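You operate a simulated robot arm through the tools that you are given. There is no shell and no other tool.

You are at the controls of a simulated robot arm. One attempt, no reset.

JOB
Start the green welder on MIG and set it to the job card.

It is judged by the outcome, as a careful person would: the job done as asked, and still so three seconds after it is handed in. It fails if anything else is knocked over, pushed out of place, dropped, spilled or broken.

ROBOT AND FRAMES
A 7-joint arm with a two-finger parallel gripper, fixed in place. Base frame: the origin is at the foot of the arm, x ahead of it, y to its left, z up. Lengths are in mm, angles in rad, forces in N, time in s.
With the tool pointing down near the work surface it reaches from about 300 to 720 mm from the base axis. Its first joint turns from -2.897 to 2.897 rad. Payload 3.43 kg.
The TCP is the grasp point between the finger pads, 34 mm short of the fingertips. In the tool frame z runs along the fingers and y along their closing line. The gripper opens to 128 mm. The fingers are 24 mm wide and 12 mm thick; the gripper's body (48 by 130 mm) begins 96 mm behind the TCP.
Orientation is told as [roll, pitch, yaw] about the base's x, y, z axes, in that order, counted from this pose: with the fingers straight down and closing along the base's y, the tool's x points along the base's -x, its y along +y and its z along -z.

CONTROLS
- The arm moves only by the tool step_arm. Its argument "deltas" is a list that holds one entry, the list of rows, each a list of 6 numbers: the shift along the tool's x, y, z in mm, then the turn, a rotation vector about the tool's x, y, z in rad. In form: [[[x, y, z, ax, ay, az], ...]]. A call has 1 to 20 rows; each row shifts and turns the commanded pose from where the row before left it, along the tool's axes as they then stand. "fingers" is the finger opening in mm, from 0 to 128, set as the call begins (left out, the last holds). A row lasts 0.2 s, in which the tool goes at most 50 mm and 0.15 rad; a call with a longer step from one row to the next is refused whole, and so is a gripper value outside its range. Where a pose cannot be reached the arm comes as near as it can. A force on the tool above 50 N (or 10 N above the force at the start of the call, whichever is more), or a blocked arm, ends the call early, and 0.2 s more pass. The fingers move at their own pace (about 108 mm/s each) and stop on an object; they squeeze with about 33 N. The grip force told is the motor's: it shows also when the fingers shut on nothing. Time passes only in rows, and 0.2 s behind the last, so rows that do not move let the fingers close. The reply holds the time, the measured pose of the TCP, the force on the tool along the base axes, the opening and the grip force, in the units named above and with some noise, with the torque about the TCP (base axes, N m) and any sound that the robot's microphone picked up.
- Cameras (640 x 400 px; columns grow to the right, rows downward): "scene" is fixed at [219.5, -650.4, 1054.8]; the picture's right is [1.00, -0.10, 0.00], its down [-0.02, -0.18, -0.98] and it looks along [0.09, 0.98, -0.18] (base axes); focal length 332 px, centre (320, 200). "wrist" rides on the gripper at [76, -11, -160] in the tool frame; the picture's right is [0.15, 0.99, 0.00], its down [-0.88, 0.13, -0.46] and it looks along [-0.45, 0.07, 0.89] (tool axes); focal length 234 px, centre (320, 200).
- get_image(camera): a new picture of that camera. It takes no simulated time.
- move_column(by): slides the trunk up (or, below 0, down) by that many mm; the arm rides with it, the base frame stays. It gives what a move gives, with no picture.
- measure_at(camera, pixels): for up to 12 pixels [column, row] of the newest picture of that camera ("zoom" is the newest enlarged one), the place [x, y, z] in the base frame of the surface seen there, good to about 2 mm. It takes no simulated time.
- close_up(camera, box): a new picture of the part [left, top, right, bottom] of that camera's present view, enlarged. It takes no simulated time.
- hand_in(): hands the job in; it is judged then, once.

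Open the gripper and draw the arm clear of the work before you hand the job in, unless the task says otherwise.

The tools are called after "Call:" as name(argument=value, ...) on one line, values as JSON. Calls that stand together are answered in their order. step_arm: Moves the arm, as the interface text tells. Its arguments: {"type":"object","properties":{"deltas":{"type":"array","items":{"type":"array","items":{"type":"array","items":{"type":"number"}}}},"fingers":{"type":"number"}},"required":["deltas"]} The other tools are called the same way: move_column (by) slides the trunk up or down; get_image (camera) takes a picture; measure_at (camera, pixels) gives the place of the surface under pixels of a picture; close_up (camera, box) takes an enlarged picture of a part of a camera's view; hand_in () hands the job in.

At the start:

```text
clock: 0.0
tool_pos: [545.8, 166.3, 1092.1]
tool_rot: [0.0, 0.0, -0.001]
force: [1.0, -0.1, -0.1]
wrist_torque: [-0.01, 0.02, 0.01]
gripper_width: 128.2
gripper_force: 0.0
trunk travel left (down, up): [-100.0, 224.0]
```

scene: 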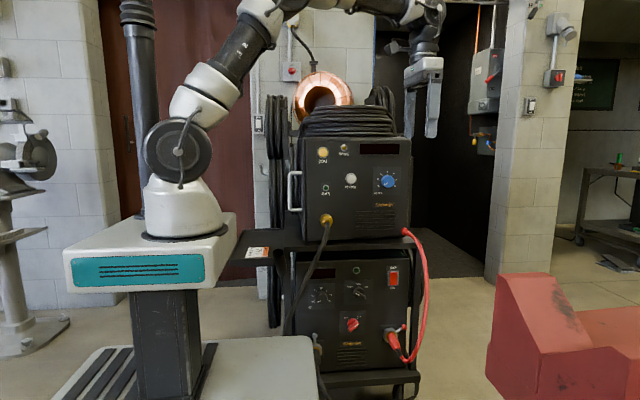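
wrist: 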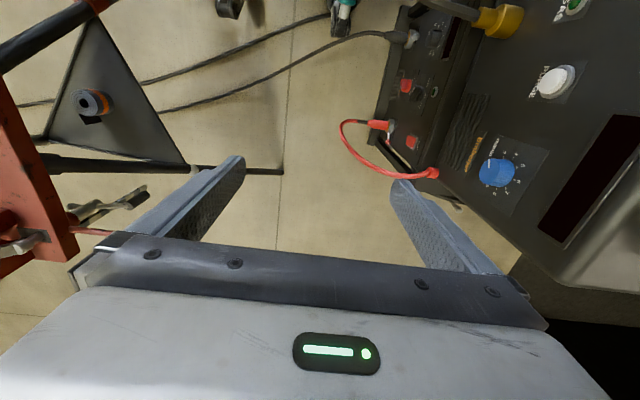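

I see two stacked welders around (355,185) and (355,300), with knobs and buttons; I'll enlarge them to read labels and find the job card.

Call:
close_up(camera="scene", box=[280, 120, 430, 250])

Call:
close_up(camera="scene", box=[280, 240, 430, 380])

Call:
close_up(camera="scene", box=[220, 220, 300, 290])

Call:
close_up(camera="wrist", box=[370, 0, 640, 260])

```text
3.08 times, centred on (355, 185) of scene
```

zoom: 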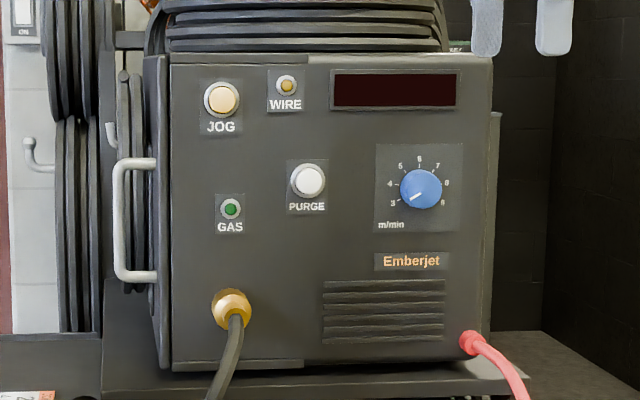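

```text
2.86 times, centred on (355, 310) of scene
```

zoom: 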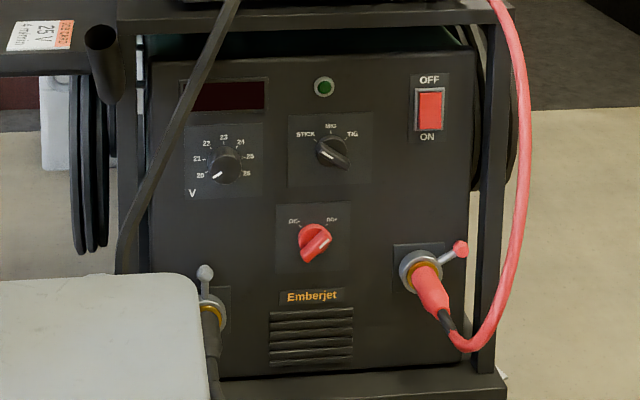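

```text
5.71 times, centred on (260, 255) of scene
```

zoom: 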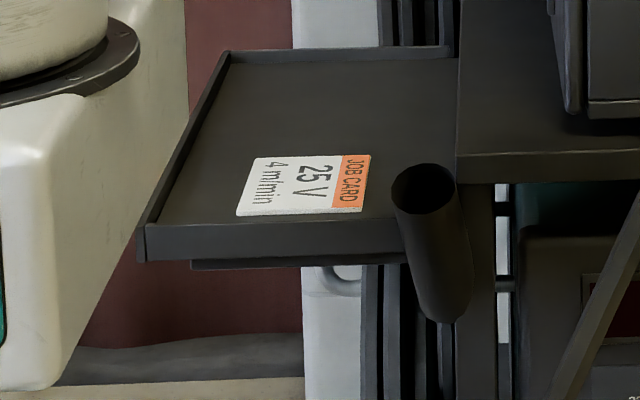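

```text
1.54 times, centred on (505, 130) of wrist
```

zoom: 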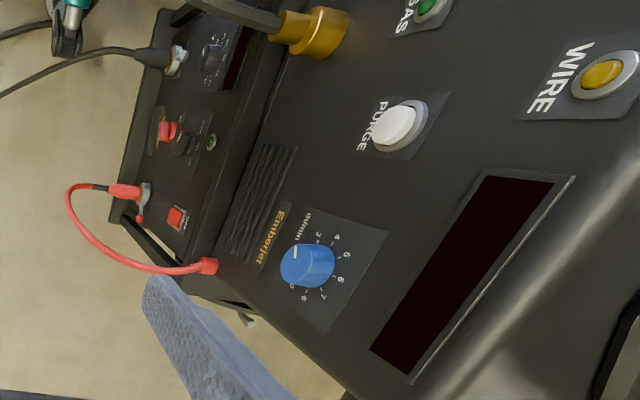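

The card reads 25 V, 4 m/min. I'll zoom in further on each control on the lower unit and the surroundings.

Call:
close_up(camera="scene", box=[300, 255, 370, 340])

Call:
close_up(camera="scene", box=[345, 255, 415, 300])

Call:
close_up(camera="scene", box=[335, 300, 375, 335])

Call:
close_up(camera="scene", box=[360, 155, 420, 195])

Call:
close_up(camera="scene", box=[460, 0, 640, 150])

Call:
close_up(camera="scene", box=[250, 0, 430, 140])

```text
4.71 times, centred on (335, 298) of scene
```

zoom: 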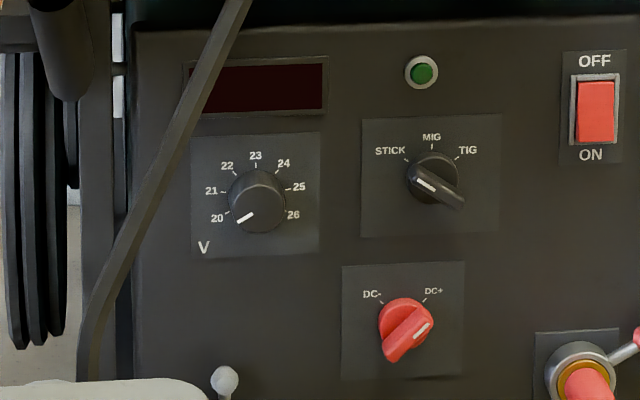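

```text
8.89 times, centred on (380, 278) of scene
```

zoom: 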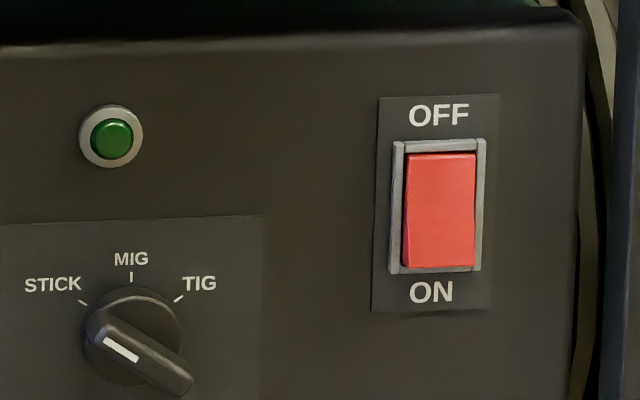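

```text
11.43 times, centred on (355, 318) of scene
```

zoom: 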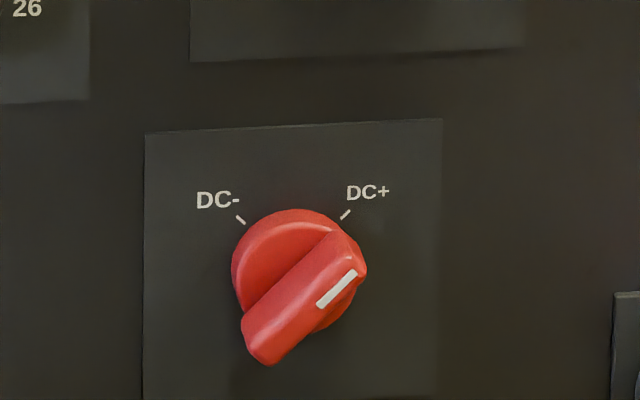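

```text
10.00 times, centred on (390, 175) of scene
```

zoom: 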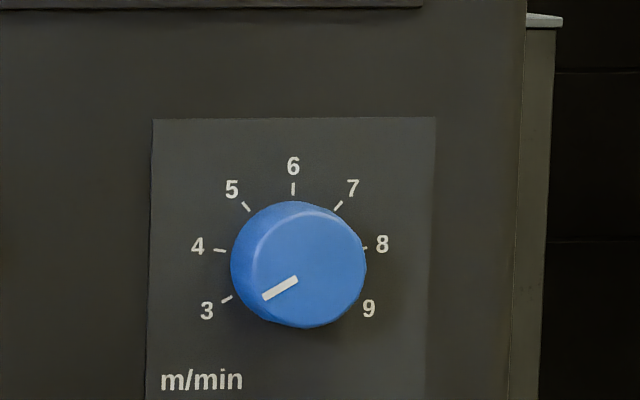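

```text
2.67 times, centred on (550, 75) of scene
```

zoom: 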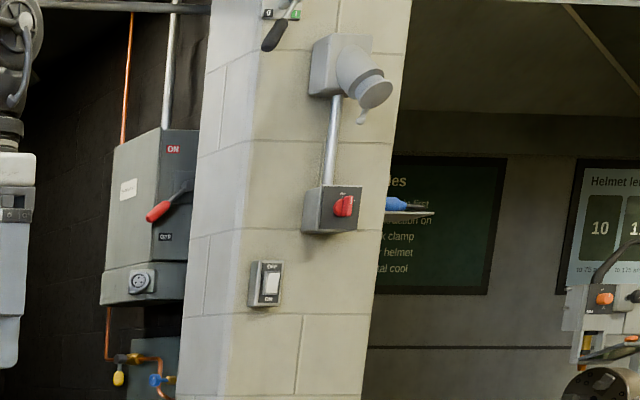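

```text
2.86 times, centred on (340, 70) of scene
```

zoom: 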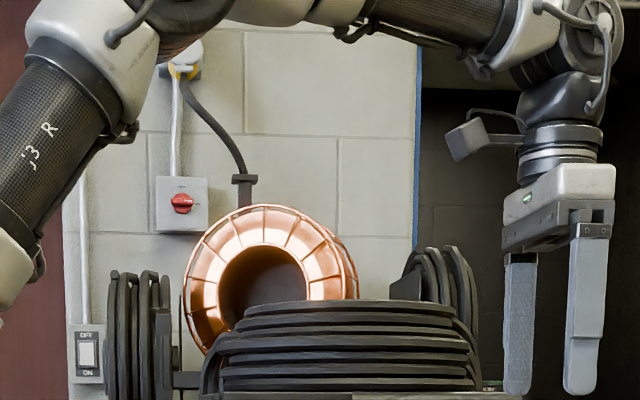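

The mode pointer is at STICK, polarity at DC+ (right for MIG), volts at 20, wire speed about 3, power OFF. I'll measure the controls' positions from a full scene image.

Call:
get_image(camera="scene")

Call:
measure_at(camera="scene", pixels=[[303, 140], [409, 140], [305, 238], [405, 235], [388, 181], [380, 171], [396, 192], [326, 218], [407, 232], [322, 154], [350, 179], [294, 190]])

Call:
close_up(camera="scene", box=[300, 255, 370, 340])

Call:
measure_at(camera="zoom", pixels=[[256, 200], [237, 176], [285, 225], [430, 178], [415, 165], [458, 203], [596, 95], [596, 130], [404, 325], [300, 140], [480, 220], [210, 100]])

```text
taken
```

scene: 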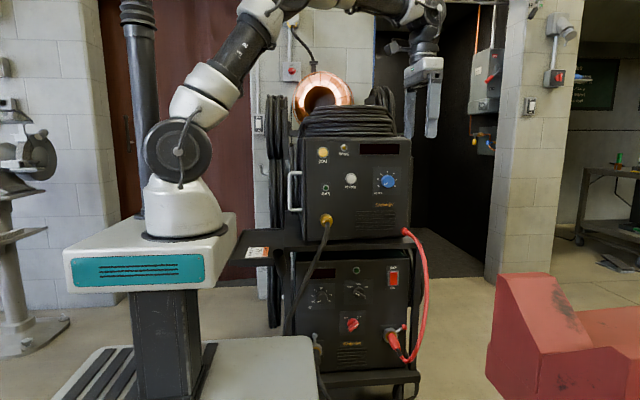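

```text
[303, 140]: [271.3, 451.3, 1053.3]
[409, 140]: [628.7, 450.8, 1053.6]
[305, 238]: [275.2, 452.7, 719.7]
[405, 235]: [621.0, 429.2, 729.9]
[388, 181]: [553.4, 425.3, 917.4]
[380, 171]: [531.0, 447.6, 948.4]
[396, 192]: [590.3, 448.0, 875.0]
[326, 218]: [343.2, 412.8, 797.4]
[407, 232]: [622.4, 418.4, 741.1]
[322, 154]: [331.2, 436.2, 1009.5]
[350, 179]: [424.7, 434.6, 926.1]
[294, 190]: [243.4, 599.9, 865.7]
```

```text
4.71 times, centred on (335, 298) of scene
```

zoom: 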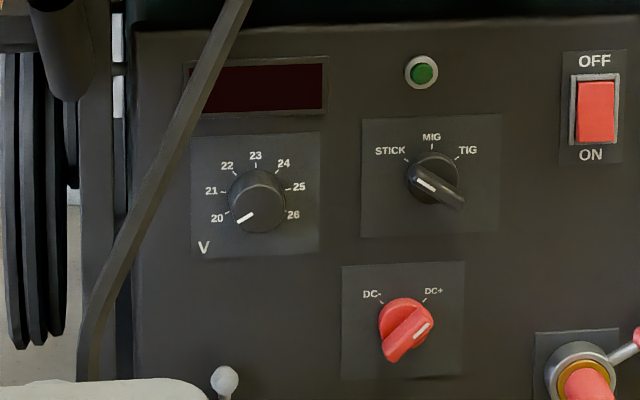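

```text
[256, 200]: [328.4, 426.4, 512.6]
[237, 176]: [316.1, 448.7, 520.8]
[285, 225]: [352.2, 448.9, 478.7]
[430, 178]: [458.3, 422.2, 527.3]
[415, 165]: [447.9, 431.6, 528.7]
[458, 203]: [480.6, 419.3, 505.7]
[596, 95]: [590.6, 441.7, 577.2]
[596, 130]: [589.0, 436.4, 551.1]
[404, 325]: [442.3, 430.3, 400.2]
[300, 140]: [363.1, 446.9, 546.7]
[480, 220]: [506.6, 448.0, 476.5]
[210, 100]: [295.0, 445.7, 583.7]
```

The knobs sit about 25 mm proud of the panel at y≈450. Next I measure the black cable (left), the red cable (right), shelf edge and tray so I can stay clear of them.

Call:
measure_at(camera="scene", pixels=[[327, 232], [318, 253], [308, 275], [298, 295], [291, 315], [288, 330], [414, 237], [424, 255], [428, 280], [425, 320], [410, 358], [393, 342]])

Call:
measure_at(camera="scene", pixels=[[360, 246], [310, 248], [400, 243], [258, 252], [240, 262], [280, 262], [300, 340], [318, 345], [353, 325], [330, 300], [285, 245], [260, 320]])

Call:
close_up(camera="scene", box=[270, 210, 350, 270])

```text
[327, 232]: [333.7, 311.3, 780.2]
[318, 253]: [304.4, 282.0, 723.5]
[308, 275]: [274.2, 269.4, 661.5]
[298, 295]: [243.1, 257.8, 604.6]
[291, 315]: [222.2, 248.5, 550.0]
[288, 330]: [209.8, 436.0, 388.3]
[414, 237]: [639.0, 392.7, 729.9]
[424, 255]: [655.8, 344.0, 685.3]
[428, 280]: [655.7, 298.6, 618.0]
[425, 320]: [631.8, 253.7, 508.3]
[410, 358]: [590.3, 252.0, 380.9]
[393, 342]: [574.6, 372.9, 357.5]
```

```text
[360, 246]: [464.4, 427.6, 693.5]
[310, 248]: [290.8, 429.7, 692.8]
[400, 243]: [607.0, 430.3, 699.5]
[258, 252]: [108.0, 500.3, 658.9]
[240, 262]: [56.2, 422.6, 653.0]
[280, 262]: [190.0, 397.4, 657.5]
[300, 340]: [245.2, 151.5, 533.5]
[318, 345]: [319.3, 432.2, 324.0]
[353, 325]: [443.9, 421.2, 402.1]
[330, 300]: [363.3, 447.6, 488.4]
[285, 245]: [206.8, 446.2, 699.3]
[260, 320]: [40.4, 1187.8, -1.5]
```

```text
6.67 times, centred on (310, 240) of scene
```

zoom: 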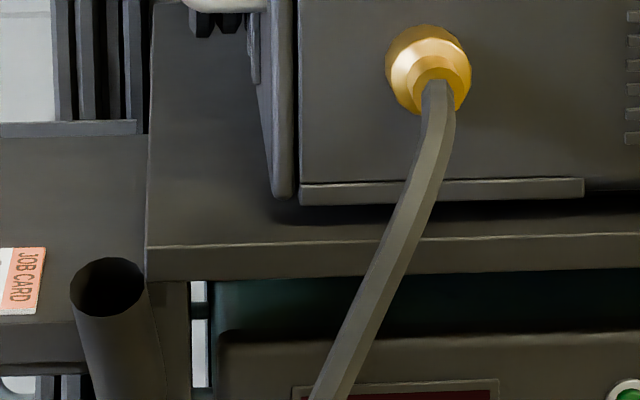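

The black cable bulges to about (222–305, 250–280, 550–720) and the red one runs near (655,300,618); both can be avoided. I'll lower the trunk for the lower panel, then turn the tool to point at +y, staying at the present place.

Call:
move_column(by=-100)

Call:
step_arm(deltas=[[[0, 0, 0, -0.1428, 0, 0], [0, 0, 0, -0.1428, 0, 0], [0, 0, 0, -0.1428, 0, 0], [0, 0, 0, -0.1428, 0, 0], [0, 0, 0, -0.1428, 0, 0], [0, 0, 0, -0.1428, 0, 0], [0, 0, 0, -0.1428, 0, 0], [0, 0, 0, -0.1428, 0, 0], [0, 0, 0, -0.1428, 0, 0], [0, 0, 0, -0.1428, 0, 0], [0, 0, 0, -0.1428, 0, 0], [0, 0, 0, 0, 0, 0]]], fingers=70)

Call:
get_image(camera="scene")

Call:
get_image(camera="wrist")

```text
clock: 1.3
tool_pos: [546.3, 166.4, 992.6]
tool_rot: [-0.001, -0.002, 0.0]
force: [0.3, 0.2, -0.9]
wrist_torque: [0.01, 0.0, 0.02]
gripper_width: 127.8
gripper_force: 0.0
trunk travel left (down, up): [0.0, 324.0]
```

```text
clock: 3.9
tool_pos: [547.3, 166.0, 992.8]
tool_rot: [1.573, 0.001, -0.001]
force: [0.5, 0.0, -0.3]
wrist_torque: [0.0, -0.01, 0.0]
gripper_width: 70.1
gripper_force: 0.1
trunk travel left (down, up): [0.0, 324.0]
```

```text
taken
```

scene: 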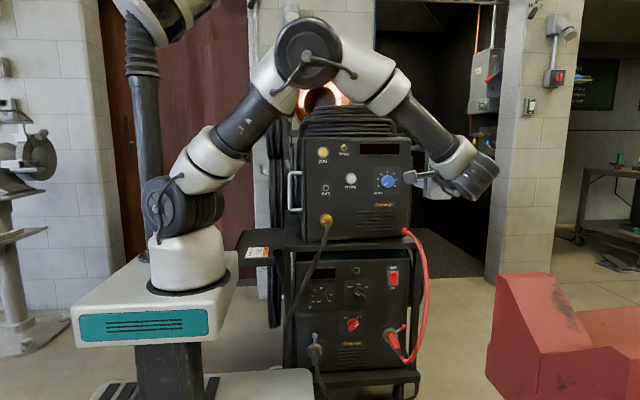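

```text
taken
```

wrist: 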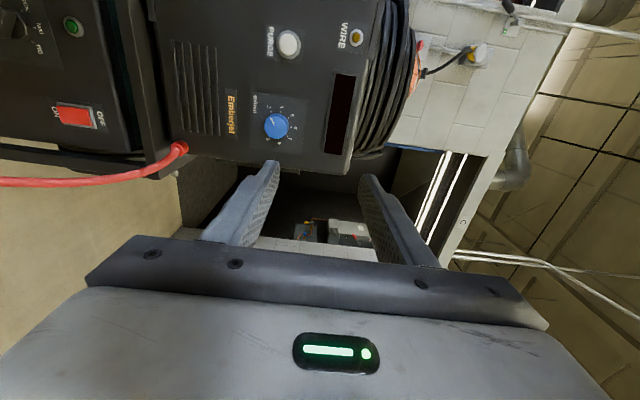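

The tool now points at +y. I'll move left to x=460 and down to z≈515 at y=166, in front of the mode knob.

Call:
step_arm(deltas=[[[20, 0, 0, 0, 0, 0], [20, -10, 0, 0, 0, 0], [20, -38, 0, 0, 0, 0], [20, -38, 0, 0, 0, 0], [7, -39, 0, 0, 0, 0], [0, -39, 0, 0, 0, 0], [0, -39, 0, 0, 0, 0], [0, -39, 0, 0, 0, 0], [0, -39, 0, 0, 0, 0], [0, -39, 0, 0, 0, 0], [0, -39, 0, 0, 0, 0], [0, -39, 0, 0, 0, 0], [0, -39, 0, 0, 0, 0], [0, -40, 0, 0, 0, 0], [0, 0, 0, 0, 0, 0]]], fingers=70)

Call:
get_image(camera="scene")

Call:
get_image(camera="wrist")

```text
clock: 7.1
tool_pos: [459.7, 162.6, 517.3]
tool_rot: [1.571, 0.0, 0.0]
force: [-1.1, -0.4, -0.5]
wrist_torque: [0.01, 0.0, -0.03]
gripper_width: 70.0
gripper_force: 0.1
trunk travel left (down, up): [0.0, 324.0]
```

```text
taken
```

scene: 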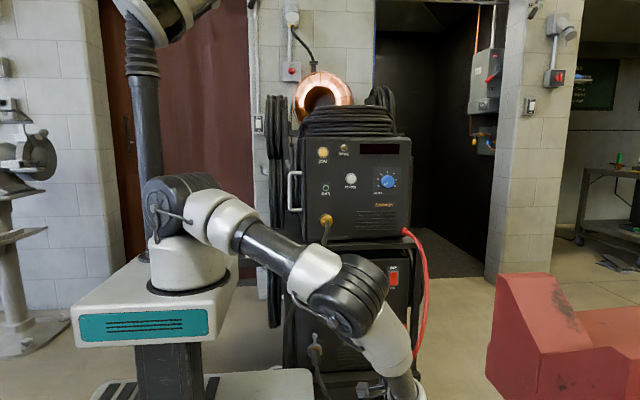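

```text
taken
```

wrist: 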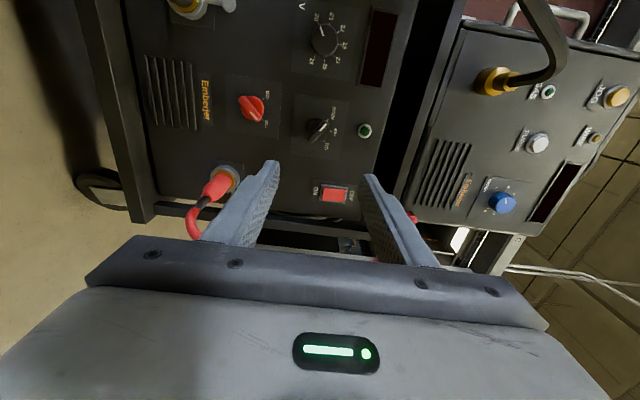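

The arm reached (460,163,517). I'll measure knob and switch positions from the wrist camera, and check the arm elbow's distance from the black cable.

Call:
close_up(camera="wrist", box=[220, 0, 420, 220])

Call:
measure_at(camera="wrist", pixels=[[319, 130], [316, 120], [321, 142], [324, 40], [334, 195], [334, 188], [323, 195], [252, 108], [365, 130], [300, 130]])

Call:
measure_at(camera="scene", pixels=[[350, 260], [375, 275], [310, 300], [330, 330], [385, 330], [320, 250], [290, 240]])

```text
1.82 times, centred on (320, 110) of wrist
```

zoom: 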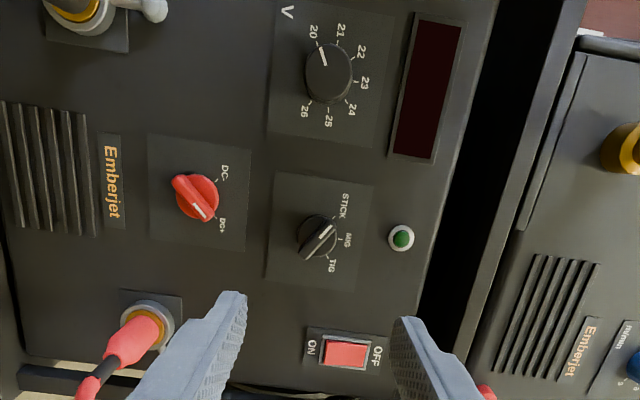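

```text
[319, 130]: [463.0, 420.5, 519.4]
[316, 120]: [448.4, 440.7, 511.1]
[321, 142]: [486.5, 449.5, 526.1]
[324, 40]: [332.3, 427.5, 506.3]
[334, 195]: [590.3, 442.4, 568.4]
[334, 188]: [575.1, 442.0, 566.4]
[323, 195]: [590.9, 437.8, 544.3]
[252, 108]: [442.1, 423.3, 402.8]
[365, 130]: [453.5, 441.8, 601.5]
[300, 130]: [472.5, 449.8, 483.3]
```

```text
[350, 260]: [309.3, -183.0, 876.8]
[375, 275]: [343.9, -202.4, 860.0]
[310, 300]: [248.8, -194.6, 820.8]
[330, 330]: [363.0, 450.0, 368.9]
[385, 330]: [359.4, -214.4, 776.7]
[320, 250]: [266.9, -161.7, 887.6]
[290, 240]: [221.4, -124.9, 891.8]
```

The elbow is well clear (y≈-200). I'll zoom tightly on the mode knob and the switch in the wrist view for precise centres.

Call:
close_up(camera="wrist", box=[295, 100, 345, 150])

Call:
measure_at(camera="zoom", pixels=[[320, 200], [340, 180], [260, 250], [300, 220], [370, 160], [320, 240], [400, 200]])

Call:
close_up(camera="wrist", box=[305, 170, 365, 215])

```text
8.00 times, centred on (320, 125) of wrist
```

zoom: 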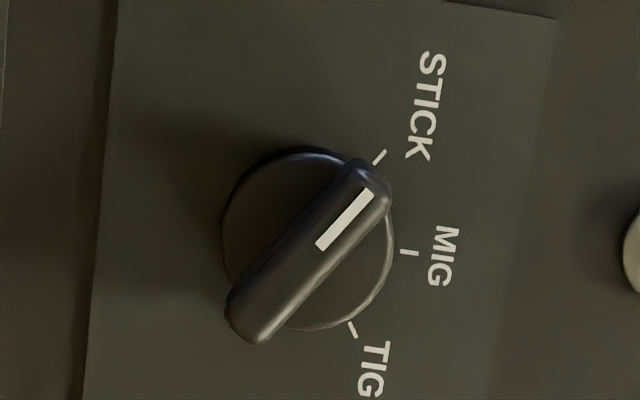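

```text
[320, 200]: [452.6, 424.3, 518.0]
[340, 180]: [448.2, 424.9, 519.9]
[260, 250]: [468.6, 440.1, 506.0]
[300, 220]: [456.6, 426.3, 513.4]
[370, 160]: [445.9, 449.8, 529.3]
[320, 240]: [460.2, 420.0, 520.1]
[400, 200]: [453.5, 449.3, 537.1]
```

```text
8.89 times, centred on (335, 192) of wrist
```

zoom: 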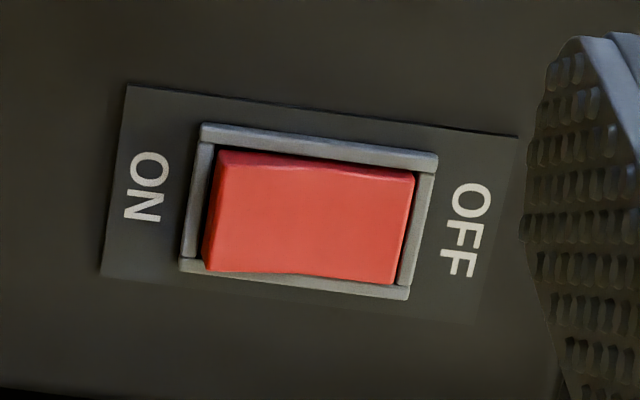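

I'll measure the tick marks and bar ends of the mode knob to get its axis and angles.

Call:
close_up(camera="wrist", box=[295, 100, 345, 150])

Call:
measure_at(camera="zoom", pixels=[[380, 157], [408, 252], [352, 330], [235, 215], [300, 155], [300, 325], [370, 290], [245, 325], [365, 185], [345, 218], [305, 255], [270, 290]])

Call:
close_up(camera="wrist", box=[300, 15, 350, 65])

Call:
measure_at(camera="zoom", pixels=[[320, 200], [280, 180], [360, 180], [320, 260], [300, 140], [240, 200], [400, 200], [320, 320]])

```text
8.00 times, centred on (320, 125) of wrist
```

zoom: 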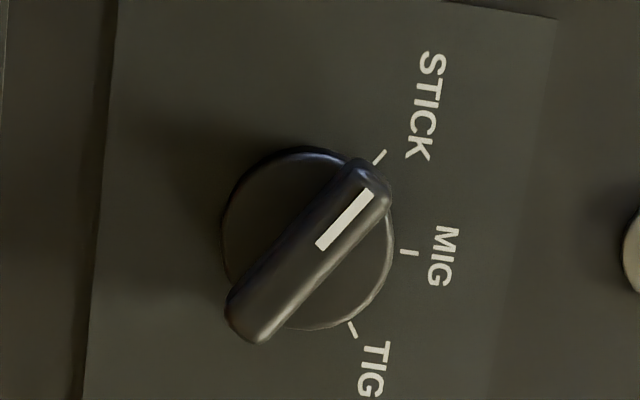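

```text
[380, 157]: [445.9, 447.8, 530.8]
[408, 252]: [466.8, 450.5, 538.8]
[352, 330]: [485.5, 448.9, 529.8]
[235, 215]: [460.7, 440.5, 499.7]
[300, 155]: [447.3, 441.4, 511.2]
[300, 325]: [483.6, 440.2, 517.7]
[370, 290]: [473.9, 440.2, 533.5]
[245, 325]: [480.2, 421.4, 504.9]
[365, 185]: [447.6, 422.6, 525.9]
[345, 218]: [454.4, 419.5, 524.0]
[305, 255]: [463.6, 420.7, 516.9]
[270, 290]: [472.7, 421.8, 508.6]
```

```text
8.00 times, centred on (325, 40) of wrist
```

zoom: 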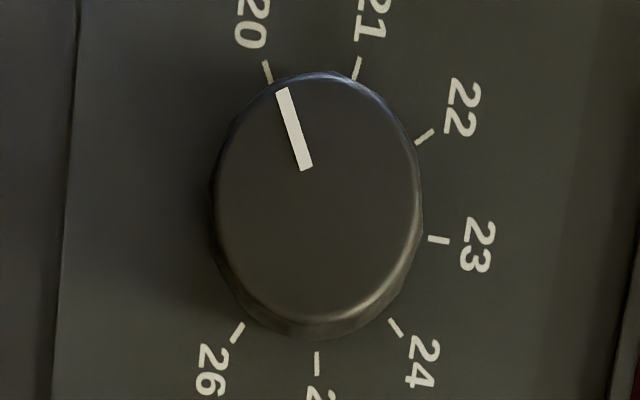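

```text
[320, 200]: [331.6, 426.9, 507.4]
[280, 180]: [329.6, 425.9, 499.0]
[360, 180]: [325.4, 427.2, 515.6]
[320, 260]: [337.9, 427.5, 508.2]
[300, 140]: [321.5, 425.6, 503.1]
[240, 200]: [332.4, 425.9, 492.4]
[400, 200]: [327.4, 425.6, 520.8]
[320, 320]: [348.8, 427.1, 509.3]
```

Mode knob axis is about (465.5, y, 515.5) with the bar front at y=420, ticks about ±50°; the bar points at STICK. I'll centre on it, turn the gripper +40° so the fingers straddle the bar, and approach to y≈340.

Call:
step_arm(deltas=[[[-5.8, -1.8, 30, 0, 0, 0], [0, 0, 40, 0, 0, 0.1396], [0, 0, 40, 0, 0, 0.1396], [0, 0, 40, 0, 0, 0.1396], [0, 0, 27, 0, 0, 0.1396], [0, 0, 0, 0, 0, 0.1396], [0, 0, 0, 0, 0, 0], [0, 0, 0, 0, 0, 0]]], fingers=50)

Call:
get_image(camera="wrist")

Call:
get_image(camera="scene")

```text
clock: 8.9
tool_pos: [466.3, 341.6, 513.8]
tool_rot: [1.572, 0.7, 0.0]
force: [0.3, 0.1, 0.0]
wrist_torque: [0.01, 0.0, -0.03]
gripper_width: 49.8
gripper_force: 0.1
trunk travel left (down, up): [0.0, 324.0]
```

```text
taken
```

wrist: 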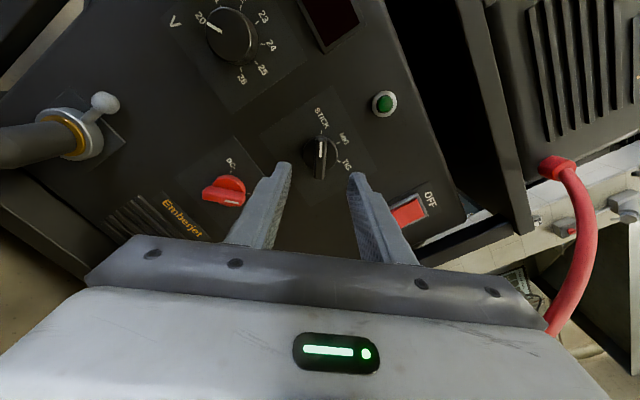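

```text
taken
```

scene: 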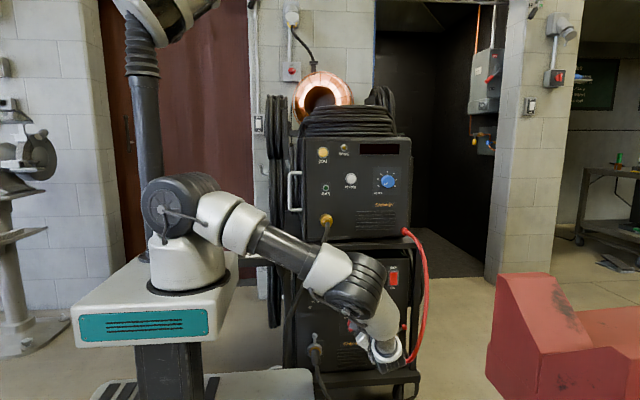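

The fingers line up around the bar at (320,157). I'll zoom in here for a finer alignment check.

Call:
close_up(camera="wrist", box=[250, 95, 390, 195])

Call:
measure_at(camera="zoom", pixels=[[310, 200], [320, 230], [320, 260], [320, 290], [310, 320], [300, 190], [330, 350], [370, 240], [390, 290], [260, 330], [255, 280]])

```text
4.00 times, centred on (320, 145) of wrist
```

zoom: 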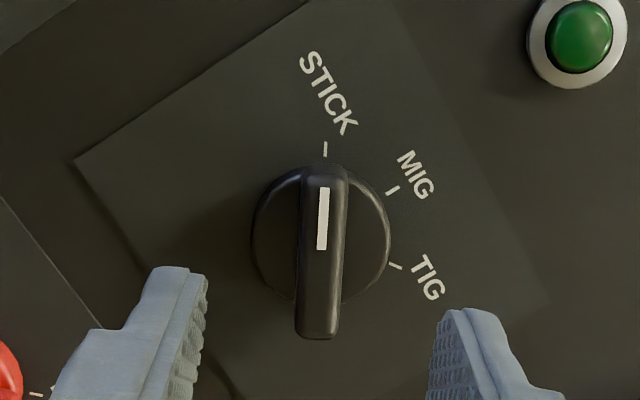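

```text
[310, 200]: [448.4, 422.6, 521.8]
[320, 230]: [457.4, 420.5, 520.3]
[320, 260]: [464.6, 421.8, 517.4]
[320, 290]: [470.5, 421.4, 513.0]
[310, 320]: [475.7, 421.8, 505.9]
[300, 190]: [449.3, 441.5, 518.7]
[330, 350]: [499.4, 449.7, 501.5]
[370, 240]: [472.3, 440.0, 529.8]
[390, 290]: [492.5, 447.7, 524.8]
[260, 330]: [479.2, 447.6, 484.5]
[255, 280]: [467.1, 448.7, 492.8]
```

The bar centre is near (464.5, 516); I shift 2.8 mm along the bar and advance 61 mm so the tips stop just short of the disc, then close.

Call:
step_arm(deltas=[[[2.8, 0.5, 15, 0, 0, 0], [0, 0, 20, 0, 0, 0], [0, 0, 16, 0, 0, 0], [0, 0, 10, 0, 0, 0], [0, 0, 0, 0, 0, 0], [0, 0, 0, 0, 0, 0]]])

Call:
get_image(camera="wrist")

```text
clock: 10.3
tool_pos: [463.9, 403.0, 516.5]
tool_rot: [1.571, 0.7, 0.001]
force: [-0.3, 0.2, -1.0]
wrist_torque: [-0.01, 0.03, 0.03]
gripper_width: 50.1
gripper_force: 0.0
trunk travel left (down, up): [0.0, 324.0]
```

```text
taken
```

wrist: 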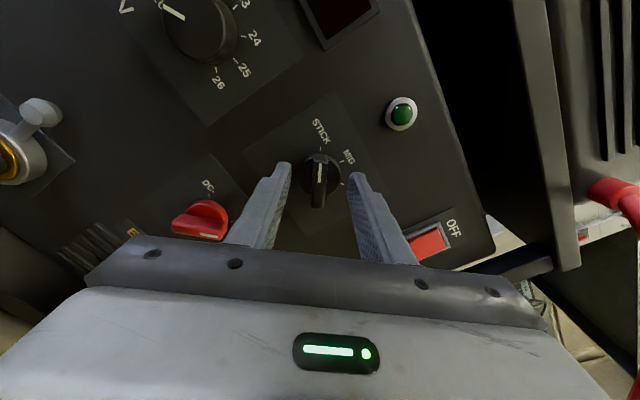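

The bar is between the fingertips at (320,180) with no contact force. Closing the fingers on it.

Call:
step_arm(deltas=[[[0, 0, 0, 0, 0, 0], [0, 0, 0, 0, 0, 0], [0, 0, 0, 0, 0, 0]]], fingers=0)

Call:
close_up(camera="wrist", box=[250, 100, 390, 220])

```text
clock: 11.1
tool_pos: [463.6, 403.5, 516.2]
tool_rot: [1.57, 0.697, 0.001]
force: [-2.5, 0.8, -2.9]
wrist_torque: [-0.03, -0.01, -0.07]
gripper_width: 12.1
gripper_force: 44.6
trunk travel left (down, up): [0.0, 324.0]
```

```text
3.33 times, centred on (320, 160) of wrist
```

zoom: 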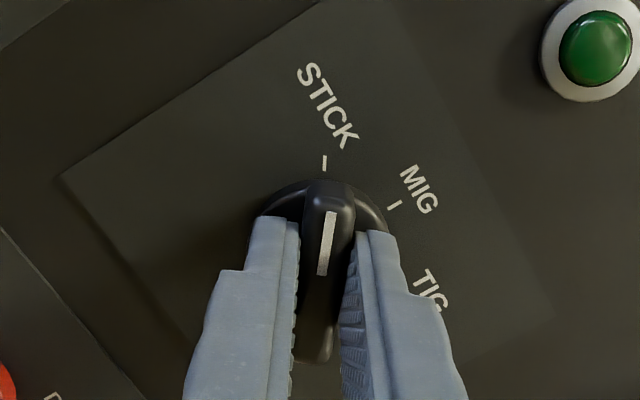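

The bar is gripped (12 mm). Turning it clockwise about 50° toward MIG.

Call:
step_arm(deltas=[[[0, 0, 0, 0, 0, 0.1], [0, 0, 0, 0, 0, 0.1], [0, 0, 0, 0, 0, 0.1], [0, 0, 0, 0, 0, 0.1], [0, 0, 0, 0, 0, 0.1], [0, 0, 0, 0, 0, 0.1], [0, 0, 0, 0, 0, 0.1], [0, 0, 0, 0, 0, 0.1], [0, 0, 0, 0, 0, 0.07], [0, 0, 0, 0, 0, 0]]], fingers=0)

Call:
close_up(camera="wrist", box=[250, 100, 390, 220])

```text
clock: 13.3
tool_pos: [464.7, 402.5, 516.0]
tool_rot: [0.82, 1.57, -0.754]
force: [13.9, -19.2, -9.1]
wrist_torque: [0.61, -0.02, -0.07]
gripper_width: 12.4
gripper_force: 44.7
trunk travel left (down, up): [0.0, 324.0]
```

```text
3.33 times, centred on (320, 160) of wrist
```

zoom: 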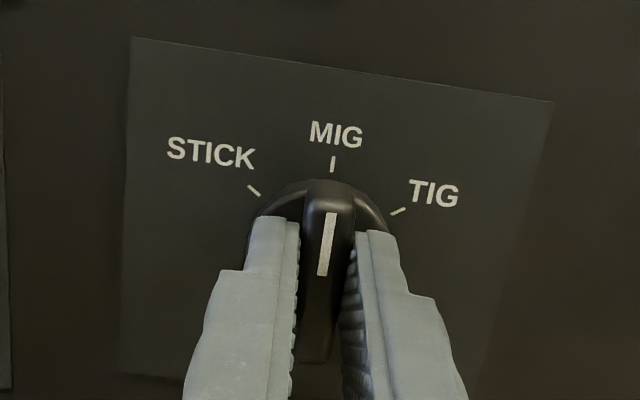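

The pointer now lies at MIG. I release, back off, and check it.

Call:
step_arm(deltas=[[[0, 0, 0, 0, 0, 0], [0, 0, 0, 0, 0, 0], [0, 0, -10, 0, 0, 0], [0, 0, -30, 0, 0, 0], [0, 0, -40, 0, 0, 0], [0, 0, 0, 0, 0, 0]]], fingers=50)

Call:
close_up(camera="wrist", box=[250, 90, 390, 210])

Call:
get_image(camera="wrist")

Call:
get_image(camera="scene")

```text
clock: 13.7
tool_pos: [452.5, 404.2, 517.6]
tool_rot: [-2.982, 1.562, 1.752]
force: [-18.6, -24.4, 11.8]
wrist_torque: [0.14, -0.12, -0.06]
gripper_width: 39.3
gripper_force: 0.1
trunk travel left (down, up): [0.0, 324.0]
stopped in row 1: the force on the tool passed its limit at 55 N (the readings are from after the stop); the commanded pose is now the measured one
```

```text
3.33 times, centred on (320, 150) of wrist
```

zoom: 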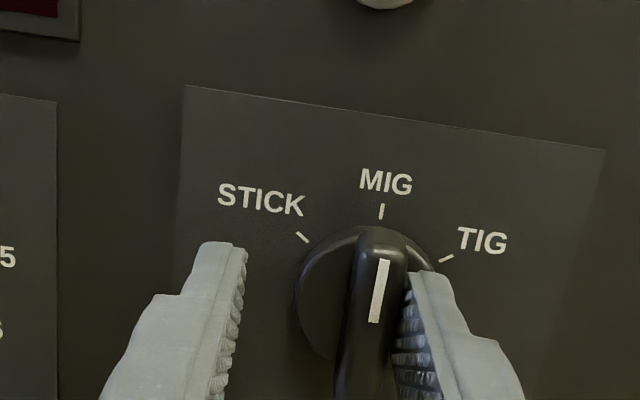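

```text
taken
```

wrist: 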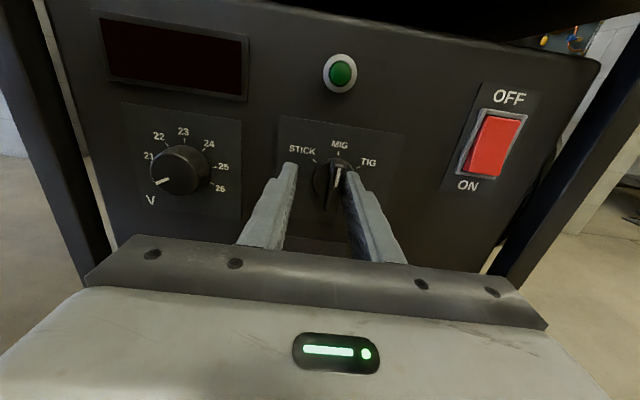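

```text
taken
```

scene: 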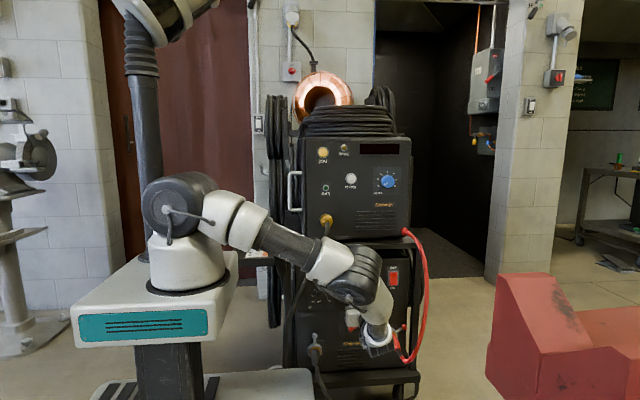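

The mode pointer stays at MIG, but opening pushed the tool 12 mm left—something held the right finger. I'll wait a step to check force at the current opening before backing off.

Call:
step_arm(deltas=[[[0, 0, 0, 0, 0, 0]]], fingers=40)

Call:
close_up(camera="scene", box=[310, 240, 450, 400])

Call:
close_up(camera="wrist", box=[250, 130, 430, 270])

```text
clock: 14.1
tool_pos: [456.5, 405.0, 517.4]
tool_rot: [-3.074, 1.563, 1.653]
force: [-11.2, -18.2, 8.7]
wrist_torque: [0.13, -0.08, -0.12]
gripper_width: 33.8
gripper_force: 0.0
trunk travel left (down, up): [0.0, 324.0]
```

```text
2.50 times, centred on (380, 320) of scene
```

zoom: 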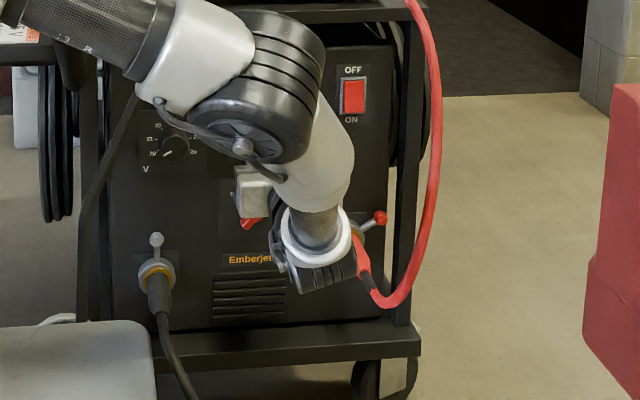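

```text
2.86 times, centred on (340, 200) of wrist
```

zoom: 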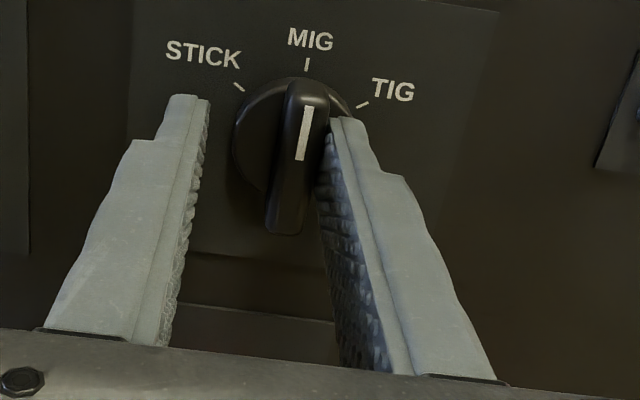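

The forces (−18 N in y) suggest the right fingertip rests on the knob disc. I back straight off by a few mm and re-check.

Call:
step_arm(deltas=[[[0, 0, -4, 0, 0, 0], [0, 0, -4, 0, 0, 0], [0, 0, 0, 0, 0, 0]]])

Call:
close_up(camera="wrist", box=[250, 110, 430, 250])

```text
clock: 14.9
tool_pos: [456.2, 397.0, 516.0]
tool_rot: [-2.854, 1.564, 1.872]
force: [0.5, -0.1, 0.0]
wrist_torque: [-0.01, -0.04, 0.01]
gripper_width: 40.0
gripper_force: 0.0
trunk travel left (down, up): [0.0, 324.0]
```

```text
2.86 times, centred on (340, 180) of wrist
```

zoom: 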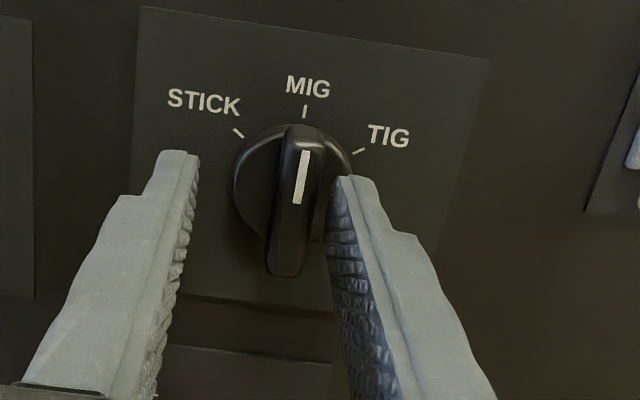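

Free of contact and still at MIG. I retreat 80 mm and take a wide check.

Call:
step_arm(deltas=[[[0, 0, -20, 0, 0, 0], [0, 0, -40, 0, 0, 0], [0, 0, -40, 0, 0, 0], [0, 0, 0, 0, 0, 0], [0, 0, 0, 0, 0, 0]]], fingers=40)

Call:
get_image(camera="wrist")

Call:
close_up(camera="wrist", box=[270, 90, 370, 180])

```text
clock: 16.1
tool_pos: [454.4, 298.7, 516.3]
tool_rot: [-2.879, 1.565, 1.849]
force: [0.0, 0.0, 0.0]
wrist_torque: [0.01, 0.02, 0.0]
gripper_width: 39.8
gripper_force: 0.0
trunk travel left (down, up): [0.0, 324.0]
```

```text
taken
```

wrist: 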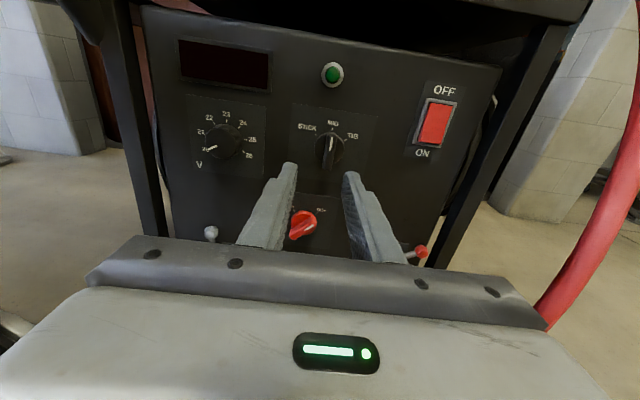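

```text
4.44 times, centred on (320, 135) of wrist
```

zoom: 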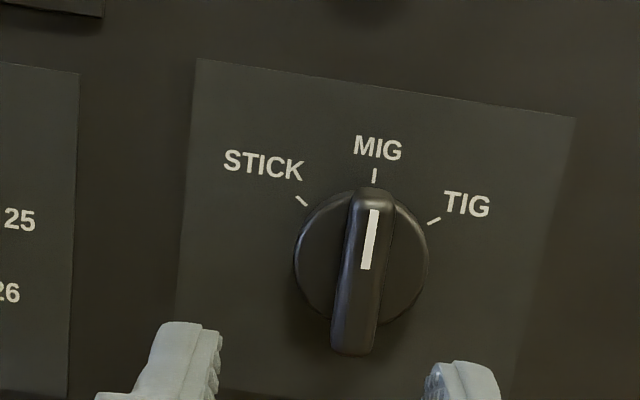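

MIG is set cleanly. Now I measure the power switch geometry from this view before pressing its ON (lower) end.

Call:
close_up(camera="wrist", box=[400, 75, 480, 165])

Call:
measure_at(camera="zoom", pixels=[[320, 180], [310, 130], [300, 230], [290, 280], [285, 310], [280, 325], [240, 280], [350, 290], [330, 100], [230, 340], [410, 200]])

```text
4.44 times, centred on (440, 120) of wrist
```

zoom: 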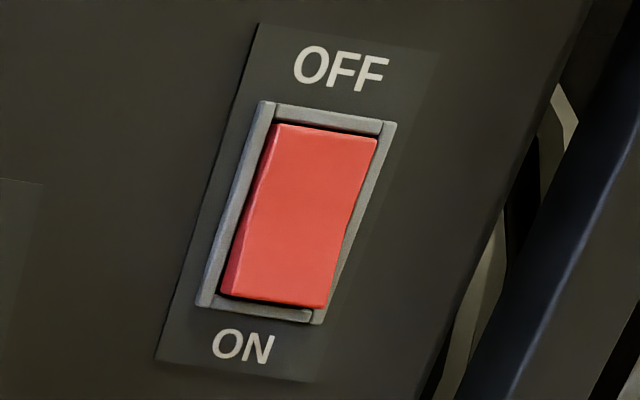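

```text
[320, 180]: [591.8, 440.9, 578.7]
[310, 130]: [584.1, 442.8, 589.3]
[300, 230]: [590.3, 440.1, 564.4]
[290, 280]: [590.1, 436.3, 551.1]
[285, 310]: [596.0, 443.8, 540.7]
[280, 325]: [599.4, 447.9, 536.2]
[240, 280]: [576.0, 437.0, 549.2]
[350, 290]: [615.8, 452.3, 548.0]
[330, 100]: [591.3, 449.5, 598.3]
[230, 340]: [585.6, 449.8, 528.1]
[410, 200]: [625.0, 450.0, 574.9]
```

Rocker spans z≈544–592, x≈575–603, its ON end standing out to y≈436. I'll shut the fingers, yaw and tilt the tool ~0.3 rad so the upper tip edge leads and the hand stays left of the red cable, and go to a standoff.

Call:
step_arm(deltas=[[[0, 0, 0, -0.1, 0, 0], [0, 0, 0, -0.1, 0, 0], [0, 0, 0, -0.1, 0, 0], [0, 0, 0, 0, -0.1, 0], [0, 0, 0, 0, -0.1, 0], [0, 0, 0, 0, -0.1, 0], [16.3, 26.15, 22.95, 0, 0, 0], [16.3, 26.15, 22.95, 0, 0, 0], [16.3, 26.15, 22.95, 0, 0, 0], [16.3, 26.15, 22.95, 0, 0, 0], [0, 0, 0, 0, 0, 0], [0, 0, 0, 0, 0, 0]]], fingers=0)

Call:
get_image(camera="wrist")

Call:
get_image(camera="scene")

```text
clock: 18.7
tool_pos: [591.1, 371.9, 550.4]
tool_rot: [-0.011, 1.276, -1.864]
force: [0.4, 0.4, 0.4]
wrist_torque: [0.0, -0.02, 0.04]
gripper_width: 0.0
gripper_force: 32.6
trunk travel left (down, up): [0.0, 324.0]
```

```text
taken
```

wrist: 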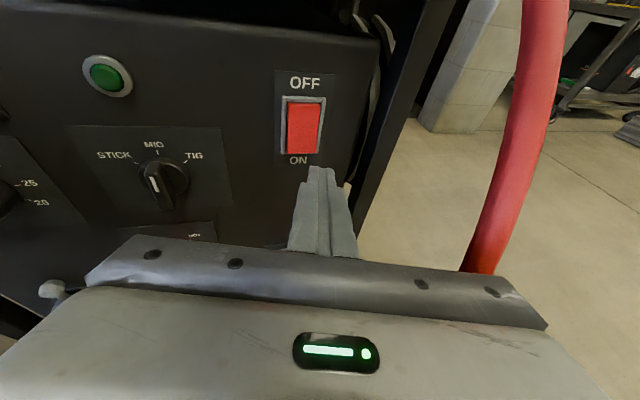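

```text
taken
```

scene: 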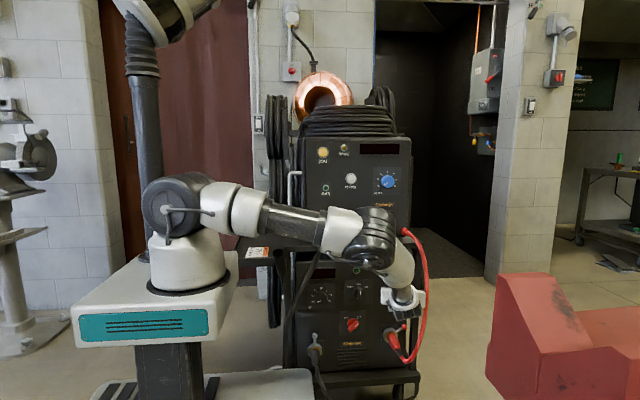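

The closed tip is just below/in front of the ON end with the red cable well to the right (≥ col 490). I now advance along +y slowly into the lower half of the rocker.

Call:
step_arm(deltas=[[[3.5, -7.8, 7.4, 0, 0, 0], [2.82, -2.96, 9.13, 0, 0, 0], [1.41, -1.48, 4.56, 0, 0, 0], [0.85, -0.89, 2.74, 0, 0, 0], [0.85, -0.89, 2.74, 0, 0, 0], [0.85, -0.89, 2.74, 0, 0, 0], [0, 0, 0, 0, 0, 0]]], fingers=0)

Call:
get_image(camera="wrist")

Call:
close_up(camera="wrist", box=[250, 80, 390, 200])

```text
clock: 20.3
tool_pos: [582.0, 403.2, 551.8]
tool_rot: [-0.008, 1.274, -1.864]
force: [-3.0, -9.4, 2.7]
wrist_torque: [0.11, 0.03, 0.1]
gripper_width: 0.0
gripper_force: 32.4
trunk travel left (down, up): [0.0, 324.0]
heard: click
```

```text
taken
```

wrist: 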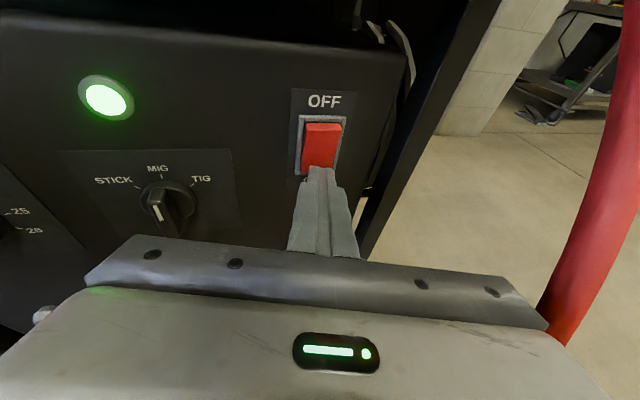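

```text
3.33 times, centred on (320, 140) of wrist
```

zoom: 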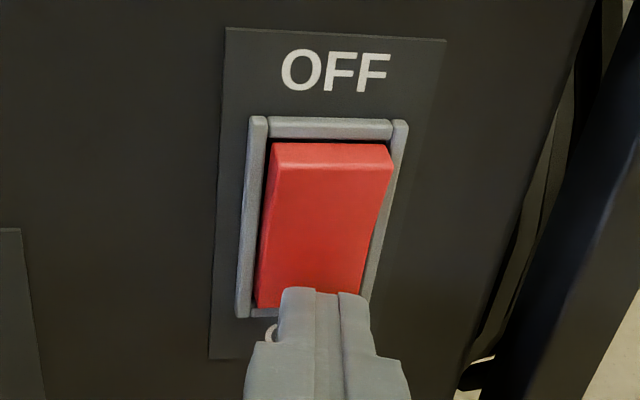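

A click was heard and the green lamp at (106,97) is lit: power is on. I back off along −y and look at both displays.

Call:
step_arm(deltas=[[[-2.82, 2.96, -9.13, 0, 0, 0], [-8.5, 8.9, -27.4, 0, 0, 0], [-8.5, 8.9, -27.4, 0, 0, 0], [-8.5, 8.9, -27.4, 0, 0, 0], [0, 0, 0, 0, 0, 0]]], fingers=0)

Call:
get_image(camera="wrist")

Call:
get_image(camera="scene")

Call:
close_up(camera="scene", box=[290, 130, 430, 340])

```text
clock: 21.5
tool_pos: [580.5, 304.1, 552.6]
tool_rot: [-0.012, 1.277, -1.866]
force: [-0.8, 0.4, -0.1]
wrist_torque: [0.01, 0.01, -0.02]
gripper_width: 0.0
gripper_force: 32.9
trunk travel left (down, up): [0.0, 324.0]
```

```text
taken
```

wrist: 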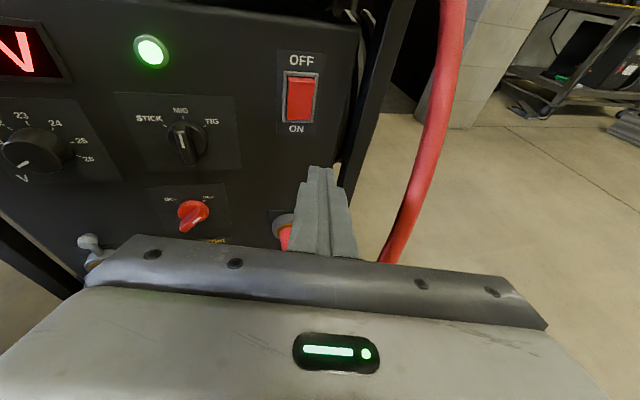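

```text
taken
```

scene: 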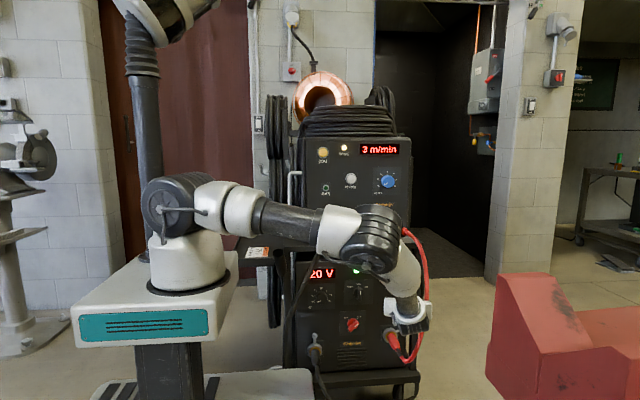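

```text
1.90 times, centred on (360, 235) of scene
```

zoom: 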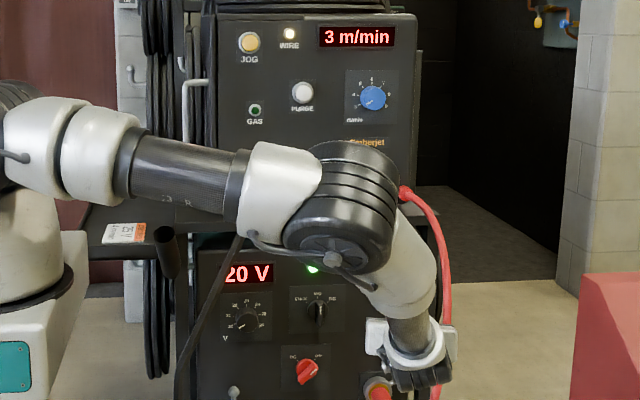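

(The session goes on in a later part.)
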